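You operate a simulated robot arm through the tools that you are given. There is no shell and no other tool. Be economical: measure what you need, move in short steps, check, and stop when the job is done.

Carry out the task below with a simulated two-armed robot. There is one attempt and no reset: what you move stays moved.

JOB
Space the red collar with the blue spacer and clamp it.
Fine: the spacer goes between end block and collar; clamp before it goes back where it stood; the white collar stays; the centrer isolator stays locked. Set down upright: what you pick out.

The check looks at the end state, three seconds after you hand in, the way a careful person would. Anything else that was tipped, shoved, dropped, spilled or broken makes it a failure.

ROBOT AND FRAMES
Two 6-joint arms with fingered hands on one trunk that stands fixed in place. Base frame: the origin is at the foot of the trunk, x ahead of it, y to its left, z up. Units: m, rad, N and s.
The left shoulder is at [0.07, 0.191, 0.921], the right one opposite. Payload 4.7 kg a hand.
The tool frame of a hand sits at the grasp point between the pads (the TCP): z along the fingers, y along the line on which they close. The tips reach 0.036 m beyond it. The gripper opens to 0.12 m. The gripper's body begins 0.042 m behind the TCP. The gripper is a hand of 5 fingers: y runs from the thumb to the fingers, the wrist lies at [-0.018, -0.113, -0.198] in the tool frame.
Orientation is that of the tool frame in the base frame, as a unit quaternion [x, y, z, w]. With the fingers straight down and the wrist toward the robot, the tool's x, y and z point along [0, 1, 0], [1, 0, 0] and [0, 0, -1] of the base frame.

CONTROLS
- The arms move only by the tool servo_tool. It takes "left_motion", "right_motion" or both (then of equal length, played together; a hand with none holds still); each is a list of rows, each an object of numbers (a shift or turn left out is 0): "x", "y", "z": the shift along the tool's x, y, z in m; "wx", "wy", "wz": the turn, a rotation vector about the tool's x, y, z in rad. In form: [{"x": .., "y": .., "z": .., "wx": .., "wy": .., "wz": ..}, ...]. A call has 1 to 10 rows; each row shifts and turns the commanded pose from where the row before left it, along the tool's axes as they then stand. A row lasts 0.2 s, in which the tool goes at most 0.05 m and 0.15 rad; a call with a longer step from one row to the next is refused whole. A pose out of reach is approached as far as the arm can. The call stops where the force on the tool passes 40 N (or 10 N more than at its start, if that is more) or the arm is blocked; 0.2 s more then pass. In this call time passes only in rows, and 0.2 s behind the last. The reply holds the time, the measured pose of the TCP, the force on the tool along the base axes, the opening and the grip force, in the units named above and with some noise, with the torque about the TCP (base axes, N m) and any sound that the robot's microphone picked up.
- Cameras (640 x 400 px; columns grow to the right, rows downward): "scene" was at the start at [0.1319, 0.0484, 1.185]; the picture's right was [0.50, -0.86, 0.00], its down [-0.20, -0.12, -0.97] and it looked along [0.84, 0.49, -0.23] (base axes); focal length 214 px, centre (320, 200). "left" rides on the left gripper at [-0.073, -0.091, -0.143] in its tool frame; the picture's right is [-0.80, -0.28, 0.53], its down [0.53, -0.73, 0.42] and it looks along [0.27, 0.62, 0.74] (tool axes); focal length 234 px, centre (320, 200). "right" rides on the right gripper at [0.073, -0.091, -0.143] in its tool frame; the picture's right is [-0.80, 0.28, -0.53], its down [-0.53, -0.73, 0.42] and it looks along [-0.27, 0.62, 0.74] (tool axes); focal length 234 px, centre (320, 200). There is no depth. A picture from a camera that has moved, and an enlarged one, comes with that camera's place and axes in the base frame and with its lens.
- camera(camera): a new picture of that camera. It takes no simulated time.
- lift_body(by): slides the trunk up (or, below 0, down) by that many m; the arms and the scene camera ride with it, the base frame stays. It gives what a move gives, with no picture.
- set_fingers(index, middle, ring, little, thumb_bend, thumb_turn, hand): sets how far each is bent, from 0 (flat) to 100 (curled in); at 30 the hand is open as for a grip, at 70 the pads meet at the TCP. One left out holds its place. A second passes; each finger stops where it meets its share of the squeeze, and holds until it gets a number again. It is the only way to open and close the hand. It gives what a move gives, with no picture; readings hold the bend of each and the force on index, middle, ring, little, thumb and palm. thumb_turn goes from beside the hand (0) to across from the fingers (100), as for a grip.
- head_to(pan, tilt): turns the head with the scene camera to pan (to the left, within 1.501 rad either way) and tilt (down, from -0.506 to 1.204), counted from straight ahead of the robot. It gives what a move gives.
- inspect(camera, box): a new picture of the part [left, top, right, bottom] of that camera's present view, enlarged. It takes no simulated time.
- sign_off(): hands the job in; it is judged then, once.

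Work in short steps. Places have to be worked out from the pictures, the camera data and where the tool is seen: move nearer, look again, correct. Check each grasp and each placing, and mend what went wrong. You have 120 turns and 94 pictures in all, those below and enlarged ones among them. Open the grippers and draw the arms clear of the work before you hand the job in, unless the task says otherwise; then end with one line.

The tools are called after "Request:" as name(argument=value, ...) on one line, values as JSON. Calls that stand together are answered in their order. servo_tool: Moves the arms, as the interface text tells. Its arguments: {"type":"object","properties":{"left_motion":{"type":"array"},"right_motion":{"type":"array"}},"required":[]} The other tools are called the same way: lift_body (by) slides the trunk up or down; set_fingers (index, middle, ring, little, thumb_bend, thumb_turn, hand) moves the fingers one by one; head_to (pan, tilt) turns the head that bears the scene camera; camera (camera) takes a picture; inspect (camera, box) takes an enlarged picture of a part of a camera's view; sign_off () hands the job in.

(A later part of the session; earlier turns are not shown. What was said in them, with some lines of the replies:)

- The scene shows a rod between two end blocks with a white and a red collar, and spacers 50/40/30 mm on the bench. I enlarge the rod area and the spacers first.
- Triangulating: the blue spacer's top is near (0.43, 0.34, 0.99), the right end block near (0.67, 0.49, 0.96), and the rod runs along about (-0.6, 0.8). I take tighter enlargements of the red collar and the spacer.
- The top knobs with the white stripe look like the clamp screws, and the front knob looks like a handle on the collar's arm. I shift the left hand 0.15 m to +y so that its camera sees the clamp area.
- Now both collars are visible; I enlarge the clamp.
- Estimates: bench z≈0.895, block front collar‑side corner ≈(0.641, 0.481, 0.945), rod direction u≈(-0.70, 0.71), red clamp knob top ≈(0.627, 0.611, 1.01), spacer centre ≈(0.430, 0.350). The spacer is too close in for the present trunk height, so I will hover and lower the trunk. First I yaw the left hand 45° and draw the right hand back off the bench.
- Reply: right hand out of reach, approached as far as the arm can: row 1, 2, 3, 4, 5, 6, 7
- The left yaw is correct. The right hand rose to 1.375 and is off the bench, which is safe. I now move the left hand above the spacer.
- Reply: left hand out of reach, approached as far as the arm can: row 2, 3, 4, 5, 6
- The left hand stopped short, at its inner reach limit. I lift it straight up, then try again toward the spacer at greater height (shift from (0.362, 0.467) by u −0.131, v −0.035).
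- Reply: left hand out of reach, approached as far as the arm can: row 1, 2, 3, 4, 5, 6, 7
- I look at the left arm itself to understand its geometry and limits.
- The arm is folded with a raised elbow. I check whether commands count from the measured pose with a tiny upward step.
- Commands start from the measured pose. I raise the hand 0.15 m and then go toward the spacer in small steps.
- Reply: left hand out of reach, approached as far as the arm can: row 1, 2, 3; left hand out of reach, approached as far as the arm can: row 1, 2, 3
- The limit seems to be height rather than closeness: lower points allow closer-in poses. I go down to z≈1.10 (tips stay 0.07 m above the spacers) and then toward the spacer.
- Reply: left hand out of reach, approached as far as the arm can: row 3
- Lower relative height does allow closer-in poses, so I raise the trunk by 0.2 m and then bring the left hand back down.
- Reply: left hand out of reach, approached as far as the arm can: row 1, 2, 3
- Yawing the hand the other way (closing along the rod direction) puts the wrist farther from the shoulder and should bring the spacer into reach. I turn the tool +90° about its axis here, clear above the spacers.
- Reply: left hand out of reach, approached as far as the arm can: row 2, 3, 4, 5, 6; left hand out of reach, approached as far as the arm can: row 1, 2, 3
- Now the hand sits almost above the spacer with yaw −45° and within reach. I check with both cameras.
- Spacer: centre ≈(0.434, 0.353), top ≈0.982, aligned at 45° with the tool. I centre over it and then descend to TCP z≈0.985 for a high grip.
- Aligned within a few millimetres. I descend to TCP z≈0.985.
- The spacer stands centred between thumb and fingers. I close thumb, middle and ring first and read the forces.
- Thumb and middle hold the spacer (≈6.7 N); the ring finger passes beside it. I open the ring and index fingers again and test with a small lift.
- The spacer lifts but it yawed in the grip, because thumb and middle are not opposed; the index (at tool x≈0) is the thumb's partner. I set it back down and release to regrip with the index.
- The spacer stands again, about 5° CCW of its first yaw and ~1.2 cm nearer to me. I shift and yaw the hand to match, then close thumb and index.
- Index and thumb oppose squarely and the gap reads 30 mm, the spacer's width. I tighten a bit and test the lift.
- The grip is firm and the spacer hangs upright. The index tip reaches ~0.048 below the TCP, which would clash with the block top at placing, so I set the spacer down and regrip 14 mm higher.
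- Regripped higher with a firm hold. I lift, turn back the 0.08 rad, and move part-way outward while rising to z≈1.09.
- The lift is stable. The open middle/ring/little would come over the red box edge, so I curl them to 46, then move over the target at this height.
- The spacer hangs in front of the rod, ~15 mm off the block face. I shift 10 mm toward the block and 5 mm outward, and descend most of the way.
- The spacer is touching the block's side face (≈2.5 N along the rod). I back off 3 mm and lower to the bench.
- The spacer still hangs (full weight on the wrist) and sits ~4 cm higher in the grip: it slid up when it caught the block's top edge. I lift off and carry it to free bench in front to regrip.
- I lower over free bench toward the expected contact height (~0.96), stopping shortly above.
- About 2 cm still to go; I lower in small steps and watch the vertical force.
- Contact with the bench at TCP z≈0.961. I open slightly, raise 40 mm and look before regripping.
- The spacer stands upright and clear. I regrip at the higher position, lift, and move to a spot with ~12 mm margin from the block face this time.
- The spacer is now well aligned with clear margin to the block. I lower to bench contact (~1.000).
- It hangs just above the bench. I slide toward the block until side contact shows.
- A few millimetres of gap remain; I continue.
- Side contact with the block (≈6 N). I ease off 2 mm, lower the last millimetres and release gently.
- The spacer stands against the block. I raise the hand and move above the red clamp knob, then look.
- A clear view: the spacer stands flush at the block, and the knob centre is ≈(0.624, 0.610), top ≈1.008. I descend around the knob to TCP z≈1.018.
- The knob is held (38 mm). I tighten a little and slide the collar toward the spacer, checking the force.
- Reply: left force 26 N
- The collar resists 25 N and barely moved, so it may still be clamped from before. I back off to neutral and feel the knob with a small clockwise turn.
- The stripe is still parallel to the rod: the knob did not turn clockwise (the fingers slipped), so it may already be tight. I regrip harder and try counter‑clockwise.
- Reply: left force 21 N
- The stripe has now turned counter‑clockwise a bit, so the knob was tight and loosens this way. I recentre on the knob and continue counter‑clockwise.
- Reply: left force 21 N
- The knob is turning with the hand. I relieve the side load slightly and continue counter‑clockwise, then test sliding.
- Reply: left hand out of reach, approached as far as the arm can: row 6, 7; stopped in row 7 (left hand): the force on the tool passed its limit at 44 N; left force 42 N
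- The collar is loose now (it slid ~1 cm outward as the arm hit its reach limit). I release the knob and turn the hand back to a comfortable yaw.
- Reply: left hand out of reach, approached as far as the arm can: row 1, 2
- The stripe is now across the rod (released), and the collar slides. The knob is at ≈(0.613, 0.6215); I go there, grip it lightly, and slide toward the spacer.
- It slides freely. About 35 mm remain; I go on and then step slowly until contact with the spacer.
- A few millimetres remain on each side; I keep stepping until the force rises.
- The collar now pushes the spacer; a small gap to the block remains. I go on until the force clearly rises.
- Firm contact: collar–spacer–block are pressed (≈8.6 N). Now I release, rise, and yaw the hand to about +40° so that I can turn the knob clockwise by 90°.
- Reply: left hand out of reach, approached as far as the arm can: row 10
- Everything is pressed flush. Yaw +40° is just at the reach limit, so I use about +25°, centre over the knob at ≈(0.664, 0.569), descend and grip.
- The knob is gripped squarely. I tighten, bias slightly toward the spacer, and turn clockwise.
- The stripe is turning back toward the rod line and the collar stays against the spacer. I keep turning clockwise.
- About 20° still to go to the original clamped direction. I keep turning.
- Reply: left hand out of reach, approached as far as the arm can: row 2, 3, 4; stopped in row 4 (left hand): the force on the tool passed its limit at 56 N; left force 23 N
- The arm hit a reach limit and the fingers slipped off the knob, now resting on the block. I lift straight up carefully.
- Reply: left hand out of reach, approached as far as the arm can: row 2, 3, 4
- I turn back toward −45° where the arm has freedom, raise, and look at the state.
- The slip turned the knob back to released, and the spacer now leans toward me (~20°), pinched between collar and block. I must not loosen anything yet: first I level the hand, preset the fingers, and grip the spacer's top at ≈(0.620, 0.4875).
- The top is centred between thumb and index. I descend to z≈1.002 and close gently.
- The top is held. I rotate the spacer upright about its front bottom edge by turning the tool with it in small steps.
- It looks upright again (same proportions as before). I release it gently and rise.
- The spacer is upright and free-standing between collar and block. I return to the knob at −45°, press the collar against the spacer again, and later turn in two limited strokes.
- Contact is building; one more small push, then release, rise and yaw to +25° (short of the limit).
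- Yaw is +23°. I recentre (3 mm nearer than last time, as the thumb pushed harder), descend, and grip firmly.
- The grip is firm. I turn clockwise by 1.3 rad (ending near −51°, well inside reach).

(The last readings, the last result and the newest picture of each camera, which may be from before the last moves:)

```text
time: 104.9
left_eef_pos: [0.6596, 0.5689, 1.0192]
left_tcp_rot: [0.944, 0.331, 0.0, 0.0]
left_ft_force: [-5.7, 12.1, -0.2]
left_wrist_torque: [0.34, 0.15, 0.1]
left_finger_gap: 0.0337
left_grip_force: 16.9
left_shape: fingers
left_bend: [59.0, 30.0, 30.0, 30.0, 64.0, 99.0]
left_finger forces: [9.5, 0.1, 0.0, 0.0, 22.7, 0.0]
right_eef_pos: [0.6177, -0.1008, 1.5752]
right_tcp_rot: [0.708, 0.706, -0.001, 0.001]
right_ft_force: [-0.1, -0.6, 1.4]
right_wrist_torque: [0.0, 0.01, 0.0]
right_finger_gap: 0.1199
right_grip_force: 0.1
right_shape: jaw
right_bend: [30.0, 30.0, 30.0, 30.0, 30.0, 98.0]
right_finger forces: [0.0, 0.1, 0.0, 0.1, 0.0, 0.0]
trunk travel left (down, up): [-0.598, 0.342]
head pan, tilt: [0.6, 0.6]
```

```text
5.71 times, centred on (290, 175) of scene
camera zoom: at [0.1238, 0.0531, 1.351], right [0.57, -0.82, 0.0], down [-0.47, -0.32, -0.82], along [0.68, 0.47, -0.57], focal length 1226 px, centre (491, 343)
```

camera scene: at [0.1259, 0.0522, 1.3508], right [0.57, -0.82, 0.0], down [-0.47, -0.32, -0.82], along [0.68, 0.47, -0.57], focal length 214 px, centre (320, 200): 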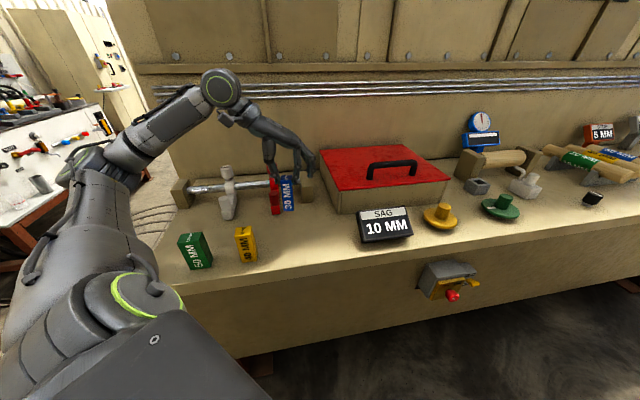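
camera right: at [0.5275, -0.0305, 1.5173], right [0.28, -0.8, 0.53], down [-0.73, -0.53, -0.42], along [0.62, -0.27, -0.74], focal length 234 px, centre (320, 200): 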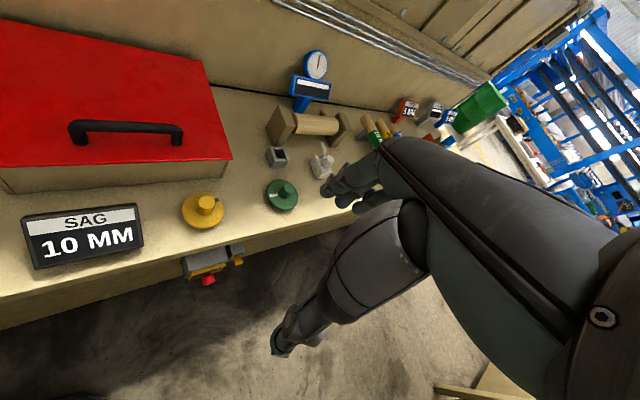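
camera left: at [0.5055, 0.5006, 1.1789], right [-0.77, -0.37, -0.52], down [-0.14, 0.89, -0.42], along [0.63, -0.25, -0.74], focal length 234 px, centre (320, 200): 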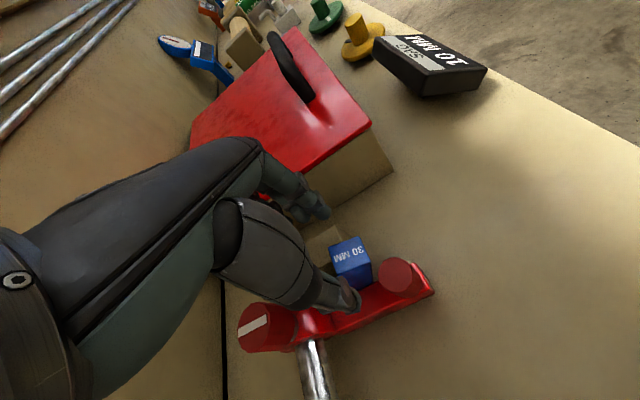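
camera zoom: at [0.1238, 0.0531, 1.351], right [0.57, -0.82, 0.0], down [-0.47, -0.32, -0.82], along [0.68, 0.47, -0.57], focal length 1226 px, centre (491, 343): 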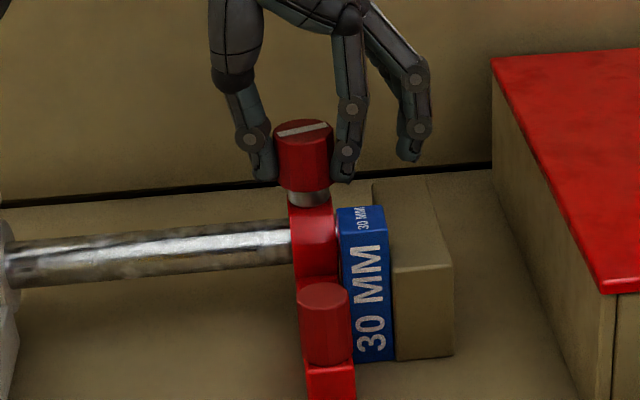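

About 15° remain. I turn two more steps (to about −66°), still inside the limit.

Request:
servo_tool(left_motion=[{"wz": 0.12}, {"wz": 0.12}])

Request:
inspect(camera="scene", box=[262, 150, 302, 185])

```text
time: 105.5
left_eef_pos: [0.6595, 0.57, 1.0179]
left_tcp_rot: [0.976, 0.216, 0.0, 0.0]
left_ft_force: [-3.6, 12.3, 1.8]
left_wrist_torque: [0.36, 0.14, 0.0]
left_finger_gap: 0.0339
left_grip_force: 16.7
left_shape: fingers
left_bend: [59.0, 30.0, 30.0, 30.0, 64.0, 99.0]
left_finger forces: [9.9, 0.1, 0.0, 0.0, 22.7, 0.0]
right_eef_pos: [0.6181, -0.1018, 1.5734]
right_tcp_rot: [0.707, 0.707, -0.001, 0.0]
right_ft_force: [1.4, -0.6, 0.0]
right_wrist_torque: [0.01, 0.01, -0.02]
right_finger_gap: 0.1199
right_grip_force: 0.1
right_shape: jaw
right_bend: [30.0, 30.0, 30.0, 30.0, 30.0, 98.0]
right_finger forces: [0.0, 0.0, 0.1, 0.0, 0.0, 0.0]
trunk travel left (down, up): [-0.598, 0.342]
head pan, tilt: [0.6, 0.6]
```

```text
11.43 times, centred on (282, 168) of scene
camera zoom: at [0.1237, 0.0531, 1.351], right [0.57, -0.82, 0.0], down [-0.47, -0.32, -0.82], along [0.68, 0.47, -0.57], focal length 2451 px, centre (754, 571)
```

zoom: 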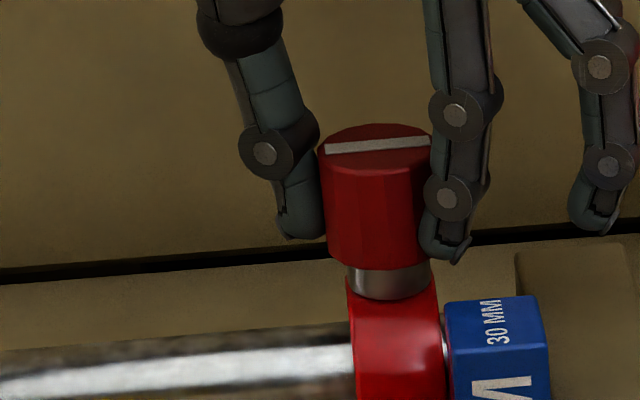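

The stripe is parallel to the rod again, like the initial clamped state. I nudge slightly more clockwise, then tug along the rod to verify it holds.

Request:
servo_tool(left_motion=[{"wz": 0.07}])

Request:
servo_tool(left_motion=[{"wz": -0.07, "y": -0.005}, {"y": -0.005}])

```text
time: 105.9
left_eef_pos: [0.6598, 0.569, 1.0182]
left_tcp_rot: [0.983, 0.182, 0.001, -0.001]
left_ft_force: [-2.6, 12.7, 2.6]
left_wrist_torque: [0.41, 0.11, 0.05]
left_finger_gap: 0.0339
left_grip_force: 16.2
left_shape: fingers
left_bend: [59.0, 30.0, 30.0, 30.0, 64.0, 99.0]
left_finger forces: [9.8, 0.1, 0.0, 0.0, 23.3, 0.0]
right_eef_pos: [0.6189, -0.1011, 1.5729]
right_tcp_rot: [0.707, 0.707, -0.001, 0.0]
right_ft_force: [-0.4, 0.0, 0.3]
right_wrist_torque: [-0.01, 0.0, 0.01]
right_finger_gap: 0.1198
right_grip_force: 0.1
right_shape: jaw
right_bend: [30.0, 30.0, 30.0, 30.0, 30.0, 98.0]
right_finger forces: [0.0, 0.0, 0.0, 0.0, 0.0, 0.1]
trunk travel left (down, up): [-0.598, 0.342]
head pan, tilt: [0.6, 0.6]
```

```text
time: 106.5
left_eef_pos: [0.6581, 0.5738, 1.0182]
left_tcp_rot: [0.976, 0.216, 0.001, 0.0]
left_ft_force: [0.9, -1.8, -2.0]
left_wrist_torque: [-0.34, -0.03, 0.0]
left_finger_gap: 0.0339
left_grip_force: 15.4
left_shape: fingers
left_bend: [55.0, 30.0, 30.0, 30.0, 66.0, 100.0]
left_finger forces: [16.5, 0.0, 0.1, 0.0, 14.4, 0.1]
right_eef_pos: [0.6206, -0.1042, 1.5734]
right_tcp_rot: [0.707, 0.708, -0.002, -0.001]
right_ft_force: [0.7, -0.2, -0.4]
right_wrist_torque: [-0.02, 0.07, 0.01]
right_finger_gap: 0.1197
right_grip_force: 0.1
right_shape: jaw
right_bend: [30.0, 30.0, 30.0, 30.0, 30.0, 98.0]
right_finger forces: [0.1, 0.0, 0.0, 0.0, 0.1, 0.0]
trunk travel left (down, up): [-0.598, 0.342]
head pan, tilt: [0.6, 0.6]
```

Request:
servo_tool(left_motion=[{"y": -0.006}])

Request:
inspect(camera="scene", box=[250, 140, 330, 210])

```text
time: 106.9
left_eef_pos: [0.6551, 0.5802, 1.019]
left_tcp_rot: [0.977, 0.215, 0.0, 0.0]
left_ft_force: [4.2, -7.9, -1.0]
left_wrist_torque: [-0.54, -0.19, 0.14]
left_finger_gap: 0.0334
left_grip_force: 15.3
left_shape: fingers
left_bend: [52.0, 30.0, 30.0, 30.0, 69.0, 100.0]
left_finger forces: [19.4, 0.0, 0.1, 0.0, 11.4, 0.0]
right_eef_pos: [0.6189, -0.105, 1.5737]
right_tcp_rot: [0.706, 0.708, -0.002, -0.001]
right_ft_force: [-0.6, 0.4, -0.5]
right_wrist_torque: [0.01, -0.01, 0.01]
right_finger_gap: 0.12
right_grip_force: 0.1
right_shape: jaw
right_bend: [30.0, 30.0, 30.0, 30.0, 30.0, 98.0]
right_finger forces: [0.0, 0.0, 0.1, 0.0, 0.0, 0.0]
trunk travel left (down, up): [-0.598, 0.342]
head pan, tilt: [0.6, 0.6]
```

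```text
5.71 times, centred on (290, 175) of scene
camera zoom: at [0.1255, 0.0495, 1.351], right [0.56, -0.83, 0.0], down [-0.47, -0.32, -0.82], along [0.68, 0.47, -0.57], focal length 1226 px, centre (491, 343)
```

zoom: 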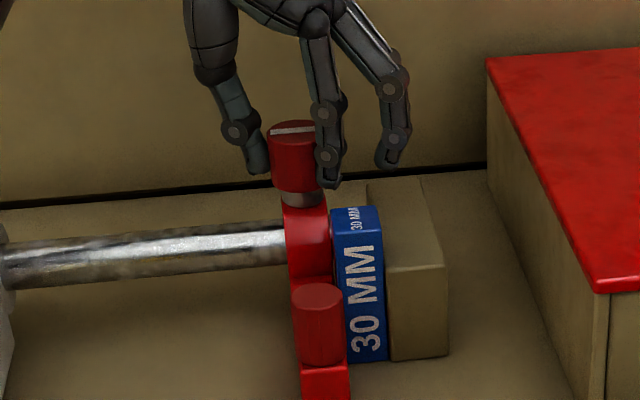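

The collar holds against ~9 N of pull (it slid at ~1.5 N when loose), so it is clamped. I unload, release the knob, rise, and return to −45° over the spacer.

Request:
servo_tool(left_motion=[{"y": 0.006}, {"y": 0.004}])

Request:
set_fingers(hand="left", index=36, thumb_bend=36)

Request:
servo_tool(left_motion=[{"z": -0.035}, {"z": -0.035}, {"wz": -0.12}, {"wz": -0.12}, {"wz": -0.11}])

```text
time: 107.5
left_eef_pos: [0.6574, 0.5744, 1.0204]
left_tcp_rot: [0.976, 0.217, 0.0, 0.0]
left_ft_force: [-3.2, 8.7, 2.7]
left_wrist_torque: [0.18, 0.07, 0.02]
left_finger_gap: 0.0334
left_grip_force: 16.6
left_shape: fingers
left_bend: [56.0, 30.0, 30.0, 30.0, 67.0, 100.0]
left_finger forces: [12.3, 0.0, 0.1, 0.0, 20.9, 0.0]
right_eef_pos: [0.6176, -0.1022, 1.5749]
right_tcp_rot: [0.707, 0.707, 0.0, -0.001]
right_ft_force: [-1.2, -1.1, 0.6]
right_wrist_torque: [0.01, -0.01, 0.01]
right_finger_gap: 0.12
right_grip_force: 0.0
right_shape: jaw
right_bend: [30.0, 30.0, 30.0, 30.0, 30.0, 98.0]
right_finger forces: [0.0, 0.0, 0.0, 0.0, 0.0, 0.0]
trunk travel left (down, up): [-0.598, 0.342]
head pan, tilt: [0.6, 0.6]
```

```text
time: 108.5
left_eef_pos: [0.6574, 0.5725, 1.0179]
left_tcp_rot: [0.976, 0.216, 0.0, -0.001]
left_ft_force: [0.3, 0.1, -0.1]
left_wrist_torque: [-0.01, 0.02, -0.01]
left_finger_gap: 0.1043
left_grip_force: 0.0
left_shape: fingers
left_bend: [36.0, 30.0, 30.0, 30.0, 36.0, 96.0]
left_finger forces: [0.1, 0.0, 0.1, 0.0, 0.0, 0.0]
right_eef_pos: [0.6189, -0.1028, 1.5732]
right_tcp_rot: [0.707, 0.707, -0.001, -0.001]
right_ft_force: [-0.1, 0.1, 0.1]
right_wrist_torque: [-0.01, 0.03, -0.02]
right_finger_gap: 0.1201
right_grip_force: 0.1
right_shape: jaw
right_bend: [30.0, 30.0, 30.0, 30.0, 30.0, 98.0]
right_finger forces: [0.1, 0.1, 0.1, 0.1, 0.1, 0.0]
trunk travel left (down, up): [-0.598, 0.342]
head pan, tilt: [0.6, 0.6]
```

```text
time: 109.7
left_eef_pos: [0.6585, 0.5727, 1.0886]
left_tcp_rot: [0.923, 0.384, 0.001, -0.001]
left_ft_force: [-0.5, 0.1, -0.7]
left_wrist_torque: [0.02, 0.0, 0.01]
left_finger_gap: 0.1048
left_grip_force: 0.1
left_shape: fingers
left_bend: [36.0, 30.0, 30.0, 30.0, 36.0, 96.0]
left_finger forces: [0.0, 0.0, 0.0, 0.0, 0.1, 0.1]
right_eef_pos: [0.6178, -0.1041, 1.5748]
right_tcp_rot: [0.707, 0.707, 0.0, -0.001]
right_ft_force: [-0.1, -0.1, -0.3]
right_wrist_torque: [0.02, 0.0, -0.02]
right_finger_gap: 0.1199
right_grip_force: 0.0
right_shape: jaw
right_bend: [30.0, 30.0, 30.0, 30.0, 30.0, 98.0]
right_finger forces: [0.1, 0.0, 0.0, 0.1, 0.0, 0.1]
trunk travel left (down, up): [-0.598, 0.342]
head pan, tilt: [0.6, 0.6]
```

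I preset the fingers and move over the spacer at z≈1.035 for a look.

Request:
set_fingers(hand="left", index=49, middle=42, ring=42, little=42, thumb_bend=49)

Request:
servo_tool(left_motion=[{"x": -0.0323, "y": 0.0152}, {"x": -0.0323, "y": 0.0152}, {"z": 0.03}, {"z": 0.023}])

Request:
inspect(camera="left", box=[240, 180, 440, 320])

```text
time: 110.7
left_eef_pos: [0.6594, 0.5732, 1.0891]
left_tcp_rot: [0.924, 0.383, 0.0, -0.001]
left_ft_force: [-0.4, 0.1, -0.9]
left_wrist_torque: [-0.01, -0.01, 0.03]
left_finger_gap: 0.0667
left_grip_force: 0.1
left_shape: fingers
left_bend: [49.0, 42.0, 42.0, 42.0, 49.0, 98.0]
left_finger forces: [0.0, 0.0, 0.1, 0.0, 0.0, 0.0]
right_eef_pos: [0.6187, -0.1038, 1.5741]
right_tcp_rot: [0.707, 0.707, 0.0, 0.0]
right_ft_force: [0.6, 0.0, 0.2]
right_wrist_torque: [0.01, -0.02, -0.01]
right_finger_gap: 0.1199
right_grip_force: 0.1
right_shape: jaw
right_bend: [30.0, 30.0, 30.0, 30.0, 30.0, 98.0]
right_finger forces: [0.1, 0.0, 0.0, 0.0, 0.0, 0.0]
trunk travel left (down, up): [-0.598, 0.342]
head pan, tilt: [0.6, 0.6]
```

```text
time: 111.7
left_eef_pos: [0.6338, 0.5051, 1.0347]
left_tcp_rot: [0.924, 0.383, 0.0, 0.0]
left_ft_force: [-0.3, -0.2, 0.7]
left_wrist_torque: [0.0, 0.0, -0.01]
left_finger_gap: 0.0668
left_grip_force: 0.0
left_shape: fingers
left_bend: [49.0, 42.0, 42.0, 42.0, 49.0, 98.0]
left_finger forces: [0.0, 0.1, 0.0, 0.1, 0.1, 0.0]
right_eef_pos: [0.6182, -0.1027, 1.575]
right_tcp_rot: [0.708, 0.706, -0.001, 0.0]
right_ft_force: [-0.5, -0.8, -0.6]
right_wrist_torque: [0.04, -0.01, 0.0]
right_finger_gap: 0.12
right_grip_force: 0.0
right_shape: jaw
right_bend: [30.0, 30.0, 30.0, 30.0, 30.0, 98.0]
right_finger forces: [0.1, 0.0, 0.1, 0.0, 0.0, 0.0]
trunk travel left (down, up): [-0.598, 0.342]
head pan, tilt: [0.6, 0.6]
```

```text
2.86 times, centred on (340, 250) of left
camera zoom: at [0.5192, 0.5183, 1.1786], right [-0.77, -0.37, -0.52], down [-0.14, 0.89, -0.42], along [0.63, -0.25, -0.74], focal length 669 px, centre (263, 57)
```

zoom: 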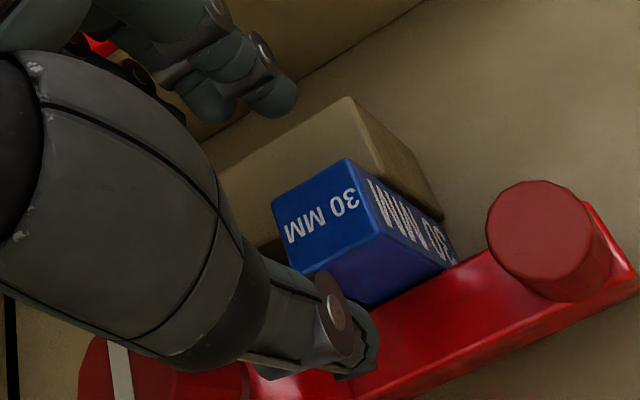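

The spacer is centred under the hand. I descend to z≈1.000, grip it firmly, and lift slowly.

Request:
servo_tool(left_motion=[{"y": 0.0015, "z": 0.02}, {"z": 0.015}])

Request:
set_fingers(hand="left", index=66, thumb_bend=66)

Request:
set_fingers(hand="left", index=77, thumb_bend=77)

Request:
servo_tool(left_motion=[{"z": -0.005}, {"z": -0.005}])

Request:
inspect(camera="scene", box=[250, 140, 330, 210])

```text
time: 112.3
left_eef_pos: [0.6353, 0.5043, 1.0013]
left_tcp_rot: [0.924, 0.383, 0.0, 0.0]
left_ft_force: [-0.6, -0.7, 0.0]
left_wrist_torque: [-0.01, 0.01, 0.01]
left_finger_gap: 0.0667
left_grip_force: 0.0
left_shape: fingers
left_bend: [49.0, 42.0, 42.0, 42.0, 49.0, 98.0]
left_finger forces: [0.1, 0.0, 0.0, 0.0, 0.0, 0.0]
right_eef_pos: [0.6174, -0.1032, 1.5742]
right_tcp_rot: [0.707, 0.707, 0.0, -0.001]
right_ft_force: [-0.9, -0.7, -0.4]
right_wrist_torque: [-0.02, -0.04, -0.01]
right_finger_gap: 0.12
right_grip_force: 0.1
right_shape: jaw
right_bend: [30.0, 30.0, 30.0, 30.0, 30.0, 98.0]
right_finger forces: [0.0, 0.1, 0.1, 0.1, 0.0, 0.1]
trunk travel left (down, up): [-0.598, 0.342]
head pan, tilt: [0.6, 0.6]
```

```text
time: 113.3
left_eef_pos: [0.6351, 0.5047, 1.001]
left_tcp_rot: [0.924, 0.382, 0.0, -0.001]
left_ft_force: [1.7, -2.0, -0.3]
left_wrist_torque: [-0.05, -0.05, 0.05]
left_finger_gap: 0.0291
left_grip_force: 5.0
left_shape: fingers
left_bend: [60.0, 42.0, 42.0, 42.0, 63.0, 100.0]
left_finger forces: [5.9, 0.1, 0.0, 0.0, 2.9, 0.1]
right_eef_pos: [0.6182, -0.1039, 1.5741]
right_tcp_rot: [0.708, 0.707, -0.001, 0.0]
right_ft_force: [0.8, -0.1, -0.2]
right_wrist_torque: [0.0, 0.0, -0.01]
right_finger_gap: 0.1199
right_grip_force: 0.1
right_shape: jaw
right_bend: [30.0, 30.0, 30.0, 30.0, 30.0, 98.0]
right_finger forces: [0.0, 0.1, 0.0, 0.1, 0.0, 0.0]
trunk travel left (down, up): [-0.598, 0.342]
head pan, tilt: [0.6, 0.6]
```

```text
time: 114.3
left_eef_pos: [0.6338, 0.5046, 1.0013]
left_tcp_rot: [0.924, 0.382, -0.001, -0.001]
left_ft_force: [-2.7, 3.6, -0.6]
left_wrist_torque: [0.0, 0.0, 0.06]
left_finger_gap: 0.0273
left_grip_force: 14.0
left_shape: fingers
left_bend: [59.0, 42.0, 42.0, 42.0, 66.0, 100.0]
left_finger forces: [12.0, 0.0, 0.0, 0.0, 16.3, 0.0]
right_eef_pos: [0.6185, -0.1026, 1.5742]
right_tcp_rot: [0.707, 0.708, -0.001, 0.001]
right_ft_force: [0.4, -0.5, 0.8]
right_wrist_torque: [0.02, 0.0, -0.01]
right_finger_gap: 0.12
right_grip_force: 0.0
right_shape: jaw
right_bend: [30.0, 30.0, 30.0, 30.0, 30.0, 98.0]
right_finger forces: [0.0, 0.0, 0.1, 0.1, 0.0, 0.0]
trunk travel left (down, up): [-0.598, 0.342]
head pan, tilt: [0.6, 0.6]
```

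```text
time: 114.9
left_eef_pos: [0.6346, 0.5057, 1.0102]
left_tcp_rot: [0.924, 0.383, -0.001, 0.0]
left_ft_force: [-4.5, 4.0, -7.2]
left_wrist_torque: [0.05, 0.03, 0.01]
left_finger_gap: 0.0275
left_grip_force: 12.9
left_shape: fingers
left_bend: [59.0, 42.0, 42.0, 42.0, 66.0, 100.0]
left_finger forces: [10.7, 0.0, 0.0, 0.1, 16.1, 0.0]
right_eef_pos: [0.6185, -0.1018, 1.5735]
right_tcp_rot: [0.707, 0.707, -0.001, 0.0]
right_ft_force: [0.3, 0.4, -0.1]
right_wrist_torque: [-0.02, 0.0, -0.03]
right_finger_gap: 0.1202
right_grip_force: 0.0
right_shape: jaw
right_bend: [30.0, 30.0, 30.0, 30.0, 30.0, 98.0]
right_finger forces: [0.0, 0.0, 0.0, 0.0, 0.0, 0.0]
trunk travel left (down, up): [-0.598, 0.342]
head pan, tilt: [0.6, 0.6]
```

```text
5.71 times, centred on (290, 175) of scene
camera zoom: at [0.1246, 0.0526, 1.3509], right [0.57, -0.82, 0.0], down [-0.47, -0.32, -0.82], along [0.68, 0.47, -0.57], focal length 1226 px, centre (491, 343)
```

zoom: 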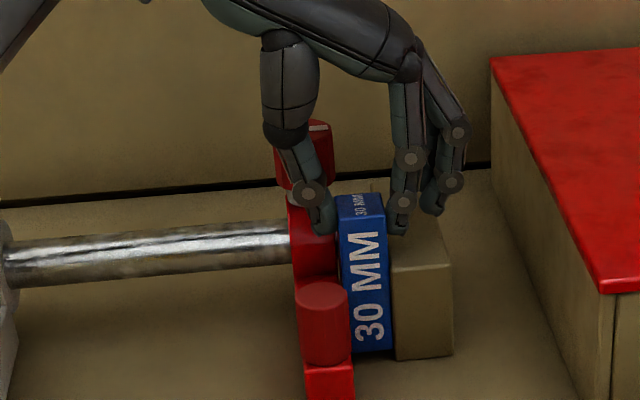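

It comes out with light friction. I continue lifting to z≈1.09.

Request:
servo_tool(left_motion=[{"z": -0.01}, {"z": -0.01}, {"z": -0.015}, {"z": -0.015}, {"z": -0.015}, {"z": -0.017}])

Request:
inspect(camera="scene", box=[220, 130, 340, 220])

```text
time: 116.3
left_eef_pos: [0.6345, 0.5053, 1.0942]
left_tcp_rot: [0.924, 0.382, -0.001, -0.001]
left_ft_force: [0.2, -0.2, -3.5]
left_wrist_torque: [0.02, -0.01, 0.0]
left_finger_gap: 0.0272
left_grip_force: 13.5
left_shape: fingers
left_bend: [58.0, 42.0, 42.0, 42.0, 68.0, 100.0]
left_finger forces: [13.7, 0.1, 0.1, 0.1, 13.5, 0.1]
right_eef_pos: [0.6196, -0.1032, 1.575]
right_tcp_rot: [0.707, 0.707, 0.0, 0.0]
right_ft_force: [-0.4, -0.4, 0.0]
right_wrist_torque: [0.05, -0.05, -0.01]
right_finger_gap: 0.1196
right_grip_force: 0.0
right_shape: jaw
right_bend: [30.0, 30.0, 30.0, 30.0, 30.0, 98.0]
right_finger forces: [0.1, 0.0, 0.0, 0.1, 0.1, 0.1]
trunk travel left (down, up): [-0.598, 0.342]
head pan, tilt: [0.6, 0.6]
```

```text
4.44 times, centred on (280, 175) of scene
camera zoom: at [0.1244, 0.0508, 1.351], right [0.56, -0.83, 0.0], down [-0.47, -0.32, -0.83], along [0.68, 0.47, -0.56], focal length 953 px, centre (498, 311)
```

zoom: 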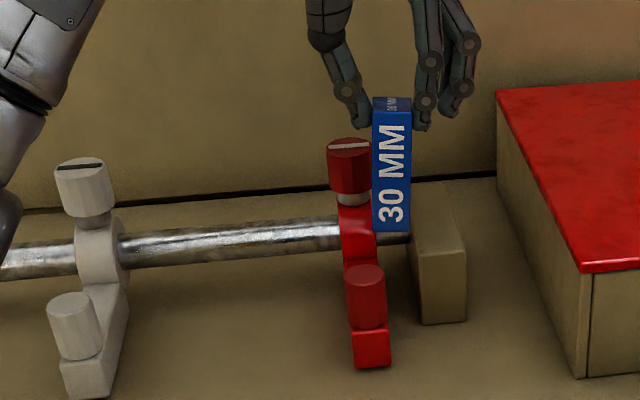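

The spacer is out, upright, and the red collar stays with its stripe along the rod. I carry the spacer back toward its original spot ≈(0.434, 0.353).

Request:
servo_tool(left_motion=[{"x": -0.04, "y": -0.0055}, {"x": -0.04, "y": -0.0055}, {"x": -0.04, "y": -0.0055}, {"x": -0.04, "y": -0.0055}, {"x": -0.04, "y": -0.0055}, {"x": -0.0251, "y": -0.004, "z": 0.03}, {"x": -0.0251, "y": -0.0039, "z": 0.03}])

Request:
inspect(camera="scene", box=[230, 170, 350, 270])

```text
time: 117.9
left_eef_pos: [0.4322, 0.3518, 1.0325]
left_tcp_rot: [0.924, 0.382, 0.001, 0.0]
left_ft_force: [1.0, 0.1, -2.5]
left_wrist_torque: [0.02, -0.04, 0.01]
left_finger_gap: 0.0269
left_grip_force: 14.2
left_shape: fingers
left_bend: [58.0, 42.0, 42.0, 42.0, 68.0, 100.0]
left_finger forces: [13.8, 0.1, 0.1, 0.1, 13.5, 0.0]
right_eef_pos: [0.6163, -0.1026, 1.5743]
right_tcp_rot: [0.707, 0.707, -0.001, -0.001]
right_ft_force: [-0.8, -0.8, -0.8]
right_wrist_torque: [0.04, -0.02, -0.01]
right_finger_gap: 0.1198
right_grip_force: 0.0
right_shape: jaw
right_bend: [30.0, 30.0, 30.0, 30.0, 30.0, 98.0]
right_finger forces: [0.0, 0.0, 0.1, 0.0, 0.1, 0.1]
trunk travel left (down, up): [-0.598, 0.342]
head pan, tilt: [0.6, 0.6]
```

```text
4.00 times, centred on (290, 220) of scene
camera zoom: at [0.124, 0.0515, 1.3511], right [0.56, -0.83, 0.0], down [-0.47, -0.32, -0.83], along [0.68, 0.47, -0.56], focal length 858 px, centre (440, 120)
```

zoom: 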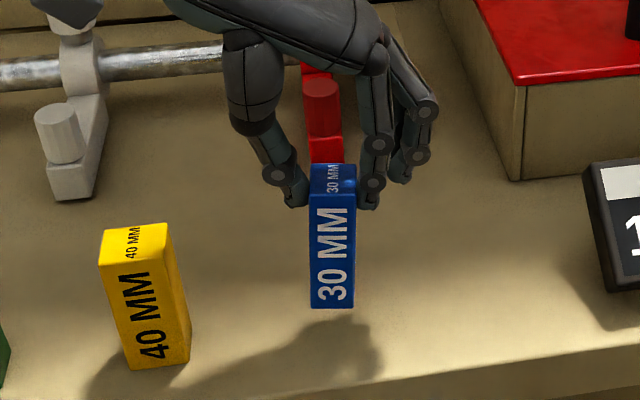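

Compared with the original picture the spacer is only ~5 mm off; I correct that, then lower to bench contact.

Request:
servo_tool(left_motion=[{"x": -0.003, "y": 0.0045}, {"z": 0.015}, {"z": 0.01}])

Request:
servo_tool(left_motion=[{"z": 0.004}])

Request:
servo_tool(left_motion=[{"z": 0.003}])

```text
time: 118.7
left_eef_pos: [0.435, 0.3474, 1.0079]
left_tcp_rot: [0.924, 0.383, -0.001, -0.001]
left_ft_force: [0.0, 0.4, -2.7]
left_wrist_torque: [-0.02, -0.03, 0.0]
left_finger_gap: 0.0272
left_grip_force: 14.2
left_shape: fingers
left_bend: [58.0, 42.0, 42.0, 42.0, 68.0, 100.0]
left_finger forces: [13.8, 0.1, 0.1, 0.0, 13.6, 0.0]
right_eef_pos: [0.619, -0.1018, 1.574]
right_tcp_rot: [0.708, 0.707, -0.001, 0.0]
right_ft_force: [-0.1, -0.8, 0.5]
right_wrist_torque: [0.01, -0.03, 0.01]
right_finger_gap: 0.1197
right_grip_force: 0.0
right_shape: jaw
right_bend: [30.0, 30.0, 30.0, 30.0, 30.0, 98.0]
right_finger forces: [0.0, 0.1, 0.0, 0.0, 0.1, 0.0]
trunk travel left (down, up): [-0.598, 0.342]
head pan, tilt: [0.6, 0.6]
```

```text
time: 119.1
left_eef_pos: [0.4355, 0.348, 1.0041]
left_tcp_rot: [0.924, 0.382, 0.0, 0.001]
left_ft_force: [-0.4, -0.7, -2.4]
left_wrist_torque: [0.03, 0.01, 0.01]
left_finger_gap: 0.0271
left_grip_force: 13.6
left_shape: fingers
left_bend: [58.0, 42.0, 42.0, 42.0, 68.0, 100.0]
left_finger forces: [13.8, 0.0, 0.0, 0.0, 13.6, 0.1]
right_eef_pos: [0.6186, -0.1027, 1.5738]
right_tcp_rot: [0.707, 0.707, -0.001, 0.0]
right_ft_force: [0.2, 0.1, 0.3]
right_wrist_torque: [-0.01, 0.02, 0.0]
right_finger_gap: 0.1197
right_grip_force: 0.2
right_shape: jaw
right_bend: [30.0, 30.0, 30.0, 30.0, 30.0, 98.0]
right_finger forces: [0.1, 0.1, 0.0, 0.0, 0.0, 0.0]
trunk travel left (down, up): [-0.598, 0.342]
head pan, tilt: [0.6, 0.6]
```

```text
time: 119.5
left_eef_pos: [0.4339, 0.3456, 1.0014]
left_tcp_rot: [0.924, 0.382, 0.0, 0.0]
left_ft_force: [-0.6, -0.8, 0.9]
left_wrist_torque: [-0.03, 0.04, 0.03]
left_finger_gap: 0.0273
left_grip_force: 14.3
left_shape: fingers
left_bend: [58.0, 42.0, 42.0, 42.0, 68.0, 100.0]
left_finger forces: [14.1, 0.0, 0.0, 0.1, 14.3, 0.0]
right_eef_pos: [0.6173, -0.1032, 1.5731]
right_tcp_rot: [0.707, 0.707, -0.001, 0.0]
right_ft_force: [-0.4, -0.9, 0.4]
right_wrist_torque: [-0.01, -0.01, -0.03]
right_finger_gap: 0.1197
right_grip_force: 0.1
right_shape: jaw
right_bend: [30.0, 30.0, 30.0, 30.0, 30.0, 98.0]
right_finger forces: [0.0, 0.1, 0.0, 0.0, 0.1, 0.0]
trunk travel left (down, up): [-0.598, 0.342]
head pan, tilt: [0.6, 0.6]
```

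Bench contact. I release gently, open up, and rise.

Request:
set_fingers(hand="left", index=57, thumb_bend=57)

Request:
set_fingers(hand="left", index=40, thumb_bend=40)

Request:
servo_tool(left_motion=[{"z": -0.03}, {"z": -0.03}])

Request:
inspect(camera="scene", box=[230, 170, 350, 270])

```text
time: 120.5
left_eef_pos: [0.4338, 0.3481, 1.0031]
left_tcp_rot: [0.924, 0.383, 0.0, 0.0]
left_ft_force: [-0.7, -0.5, 0.3]
left_wrist_torque: [0.01, 0.01, 0.0]
left_finger_gap: 0.0444
left_grip_force: 0.2
left_shape: fingers
left_bend: [56.0, 42.0, 42.0, 42.0, 56.0, 99.0]
left_finger forces: [0.1, 0.1, 0.0, 0.1, 0.1, 0.1]
right_eef_pos: [0.6186, -0.1041, 1.5733]
right_tcp_rot: [0.707, 0.707, -0.001, -0.001]
right_ft_force: [-0.1, 0.3, -0.1]
right_wrist_torque: [0.01, 0.02, -0.02]
right_finger_gap: 0.12
right_grip_force: 0.2
right_shape: jaw
right_bend: [30.0, 30.0, 30.0, 30.0, 30.0, 98.0]
right_finger forces: [0.0, 0.0, 0.0, 0.0, 0.0, 0.0]
trunk travel left (down, up): [-0.598, 0.342]
head pan, tilt: [0.6, 0.6]
```

```text
time: 121.5
left_eef_pos: [0.434, 0.3472, 1.0015]
left_tcp_rot: [0.924, 0.382, -0.001, -0.001]
left_ft_force: [0.6, 0.3, 0.2]
left_wrist_torque: [0.01, 0.0, 0.04]
left_finger_gap: 0.093
left_grip_force: 0.1
left_shape: fingers
left_bend: [40.0, 42.0, 42.0, 42.0, 40.0, 97.0]
left_finger forces: [0.0, 0.0, 0.0, 0.0, 0.0, 0.1]
right_eef_pos: [0.6189, -0.1029, 1.5736]
right_tcp_rot: [0.707, 0.707, 0.0, -0.001]
right_ft_force: [0.2, -0.4, -0.6]
right_wrist_torque: [-0.02, -0.02, -0.01]
right_finger_gap: 0.12
right_grip_force: 0.1
right_shape: jaw
right_bend: [30.0, 30.0, 30.0, 30.0, 30.0, 98.0]
right_finger forces: [0.0, 0.0, 0.0, 0.0, 0.0, 0.0]
trunk travel left (down, up): [-0.598, 0.342]
head pan, tilt: [0.6, 0.6]
```

```text
time: 122.1
left_eef_pos: [0.435, 0.3468, 1.0624]
left_tcp_rot: [0.924, 0.382, 0.0, 0.0]
left_ft_force: [0.8, 0.6, 1.0]
left_wrist_torque: [0.03, -0.02, -0.01]
left_finger_gap: 0.0928
left_grip_force: 0.1
left_shape: fingers
left_bend: [40.0, 42.0, 42.0, 42.0, 40.0, 97.0]
left_finger forces: [0.0, 0.0, 0.0, 0.0, 0.1, 0.0]
right_eef_pos: [0.6175, -0.1049, 1.5735]
right_tcp_rot: [0.707, 0.707, -0.001, 0.001]
right_ft_force: [0.3, 0.3, -0.2]
right_wrist_torque: [-0.01, -0.01, 0.05]
right_finger_gap: 0.1199
right_grip_force: 0.1
right_shape: jaw
right_bend: [30.0, 30.0, 30.0, 30.0, 30.0, 98.0]
right_finger forces: [0.0, 0.1, 0.0, 0.0, 0.0, 0.0]
trunk travel left (down, up): [-0.598, 0.342]
head pan, tilt: [0.6, 0.6]
```

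```text
4.00 times, centred on (290, 220) of scene
camera zoom: at [0.1242, 0.0507, 1.351], right [0.56, -0.83, 0.0], down [-0.47, -0.32, -0.83], along [0.68, 0.47, -0.56], focal length 858 px, centre (440, 120)
```

zoom: 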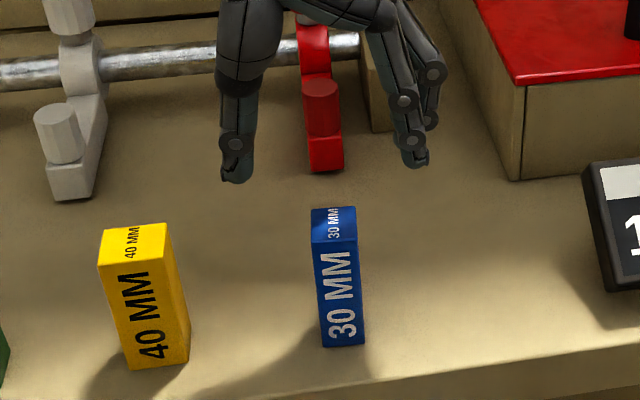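

The spacer is back on its spot, upright. I open the hand fully and raise the trunk to draw the arms clear, then take a final look.

Request:
lift_body(by=0.2)

Request:
set_fingers(hand="left", index=30, middle=30, ring=30, little=30, thumb_bend=30)

Request:
camera(camera="scene")

Request:
inspect(camera="scene", box=[170, 180, 340, 300])

```text
time: 124.3
left_eef_pos: [0.4332, 0.3465, 1.2613]
left_tcp_rot: [0.924, 0.382, 0.0, -0.001]
left_ft_force: [-0.3, 0.3, 0.7]
left_wrist_torque: [-0.01, 0.01, 0.0]
left_finger_gap: 0.0925
left_grip_force: 0.1
left_shape: fingers
left_bend: [40.0, 42.0, 42.0, 42.0, 40.0, 97.0]
left_finger forces: [0.0, 0.0, 0.0, 0.0, 0.0, 0.1]
right_eef_pos: [0.6191, -0.1035, 1.7743]
right_tcp_rot: [0.707, 0.707, 0.0, -0.001]
right_ft_force: [-0.8, -0.8, 0.0]
right_wrist_torque: [0.01, -0.04, 0.06]
right_finger_gap: 0.12
right_grip_force: 0.1
right_shape: jaw
right_bend: [30.0, 30.0, 30.0, 30.0, 30.0, 98.0]
right_finger forces: [0.0, 0.0, 0.1, 0.0, 0.0, 0.0]
trunk travel left (down, up): [-0.798, 0.142]
head pan, tilt: [0.6, 0.6]
```

```text
time: 125.3
left_eef_pos: [0.4344, 0.346, 1.2618]
left_tcp_rot: [0.924, 0.383, 0.0, 0.0]
left_ft_force: [-1.0, 0.5, -0.9]
left_wrist_torque: [0.01, 0.01, -0.01]
left_finger_gap: 0.1219
left_grip_force: 0.0
left_shape: fingers
left_bend: [30.0, 30.0, 30.0, 30.0, 30.0, 96.0]
left_finger forces: [0.0, 0.0, 0.0, 0.1, 0.0, 0.0]
right_eef_pos: [0.6178, -0.1035, 1.7742]
right_tcp_rot: [0.707, 0.707, 0.0, -0.001]
right_ft_force: [0.0, -0.1, 0.6]
right_wrist_torque: [0.0, 0.03, 0.0]
right_finger_gap: 0.12
right_grip_force: 0.1
right_shape: jaw
right_bend: [30.0, 30.0, 30.0, 30.0, 30.0, 98.0]
right_finger forces: [0.0, 0.0, 0.0, 0.0, 0.1, 0.0]
trunk travel left (down, up): [-0.798, 0.142]
head pan, tilt: [0.6, 0.6]
```

```text
6 pictures are left
camera scene: at [0.1243, 0.0513, 1.551], right [0.56, -0.83, 0.0], down [-0.47, -0.32, -0.82], along [0.68, 0.47, -0.57], focal length 214 px, centre (320, 200)
```

scene: 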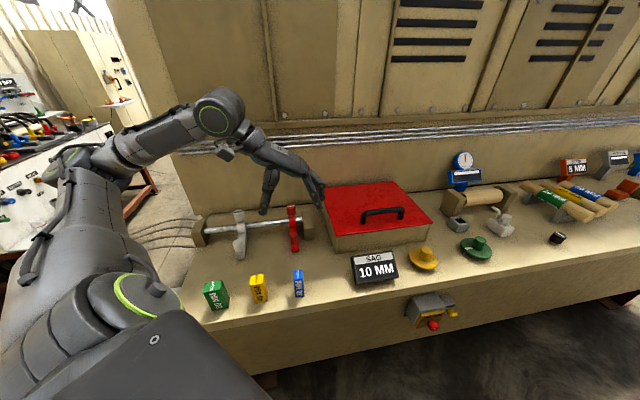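

```text
3.33 times, centred on (255, 240) of scene
camera zoom: at [0.1243, 0.0513, 1.551], right [0.56, -0.83, 0.0], down [-0.47, -0.32, -0.82], along [0.68, 0.47, -0.57], focal length 715 px, centre (537, 67)
```

zoom: 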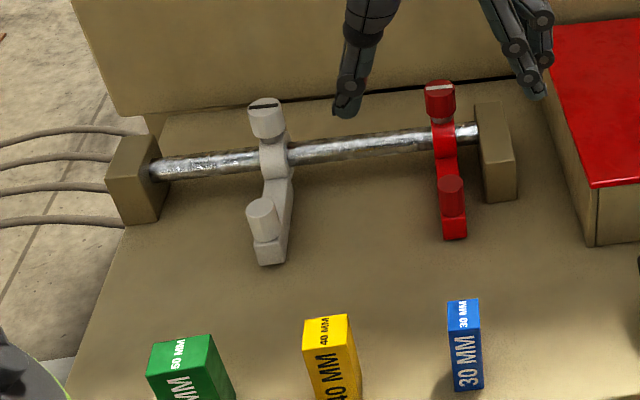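

All is in place; a last close-up of the red knob and the gap to be sure.

Request:
inspect(camera="scene", box=[270, 195, 330, 245])

```text
8.00 times, centred on (300, 220) of scene
camera zoom: at [0.1243, 0.0513, 1.551], right [0.56, -0.83, 0.0], down [-0.47, -0.32, -0.82], along [0.68, 0.47, -0.57], focal length 1716 px, centre (480, 40)
```

zoom: 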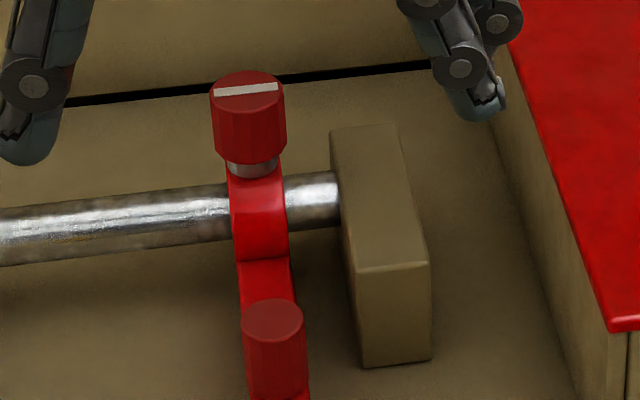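

The stripe lies along the rod (clamped), the gap is one spacer wide, and the arms are clear. I hand in.

Request:
sign_off()

```text
The job is handed in.
```

The red collar is clamped one 30 mm spacer width from the end block. A tug of about 9 N along the rod didn't move it. The blue spacer is back upright within about 4 mm of where it stood. The white collar looked unmoved in the final picture, and I never touched the isolator. The spacer tilted once while I was turning the clamp knob; I set it straight before clamping.
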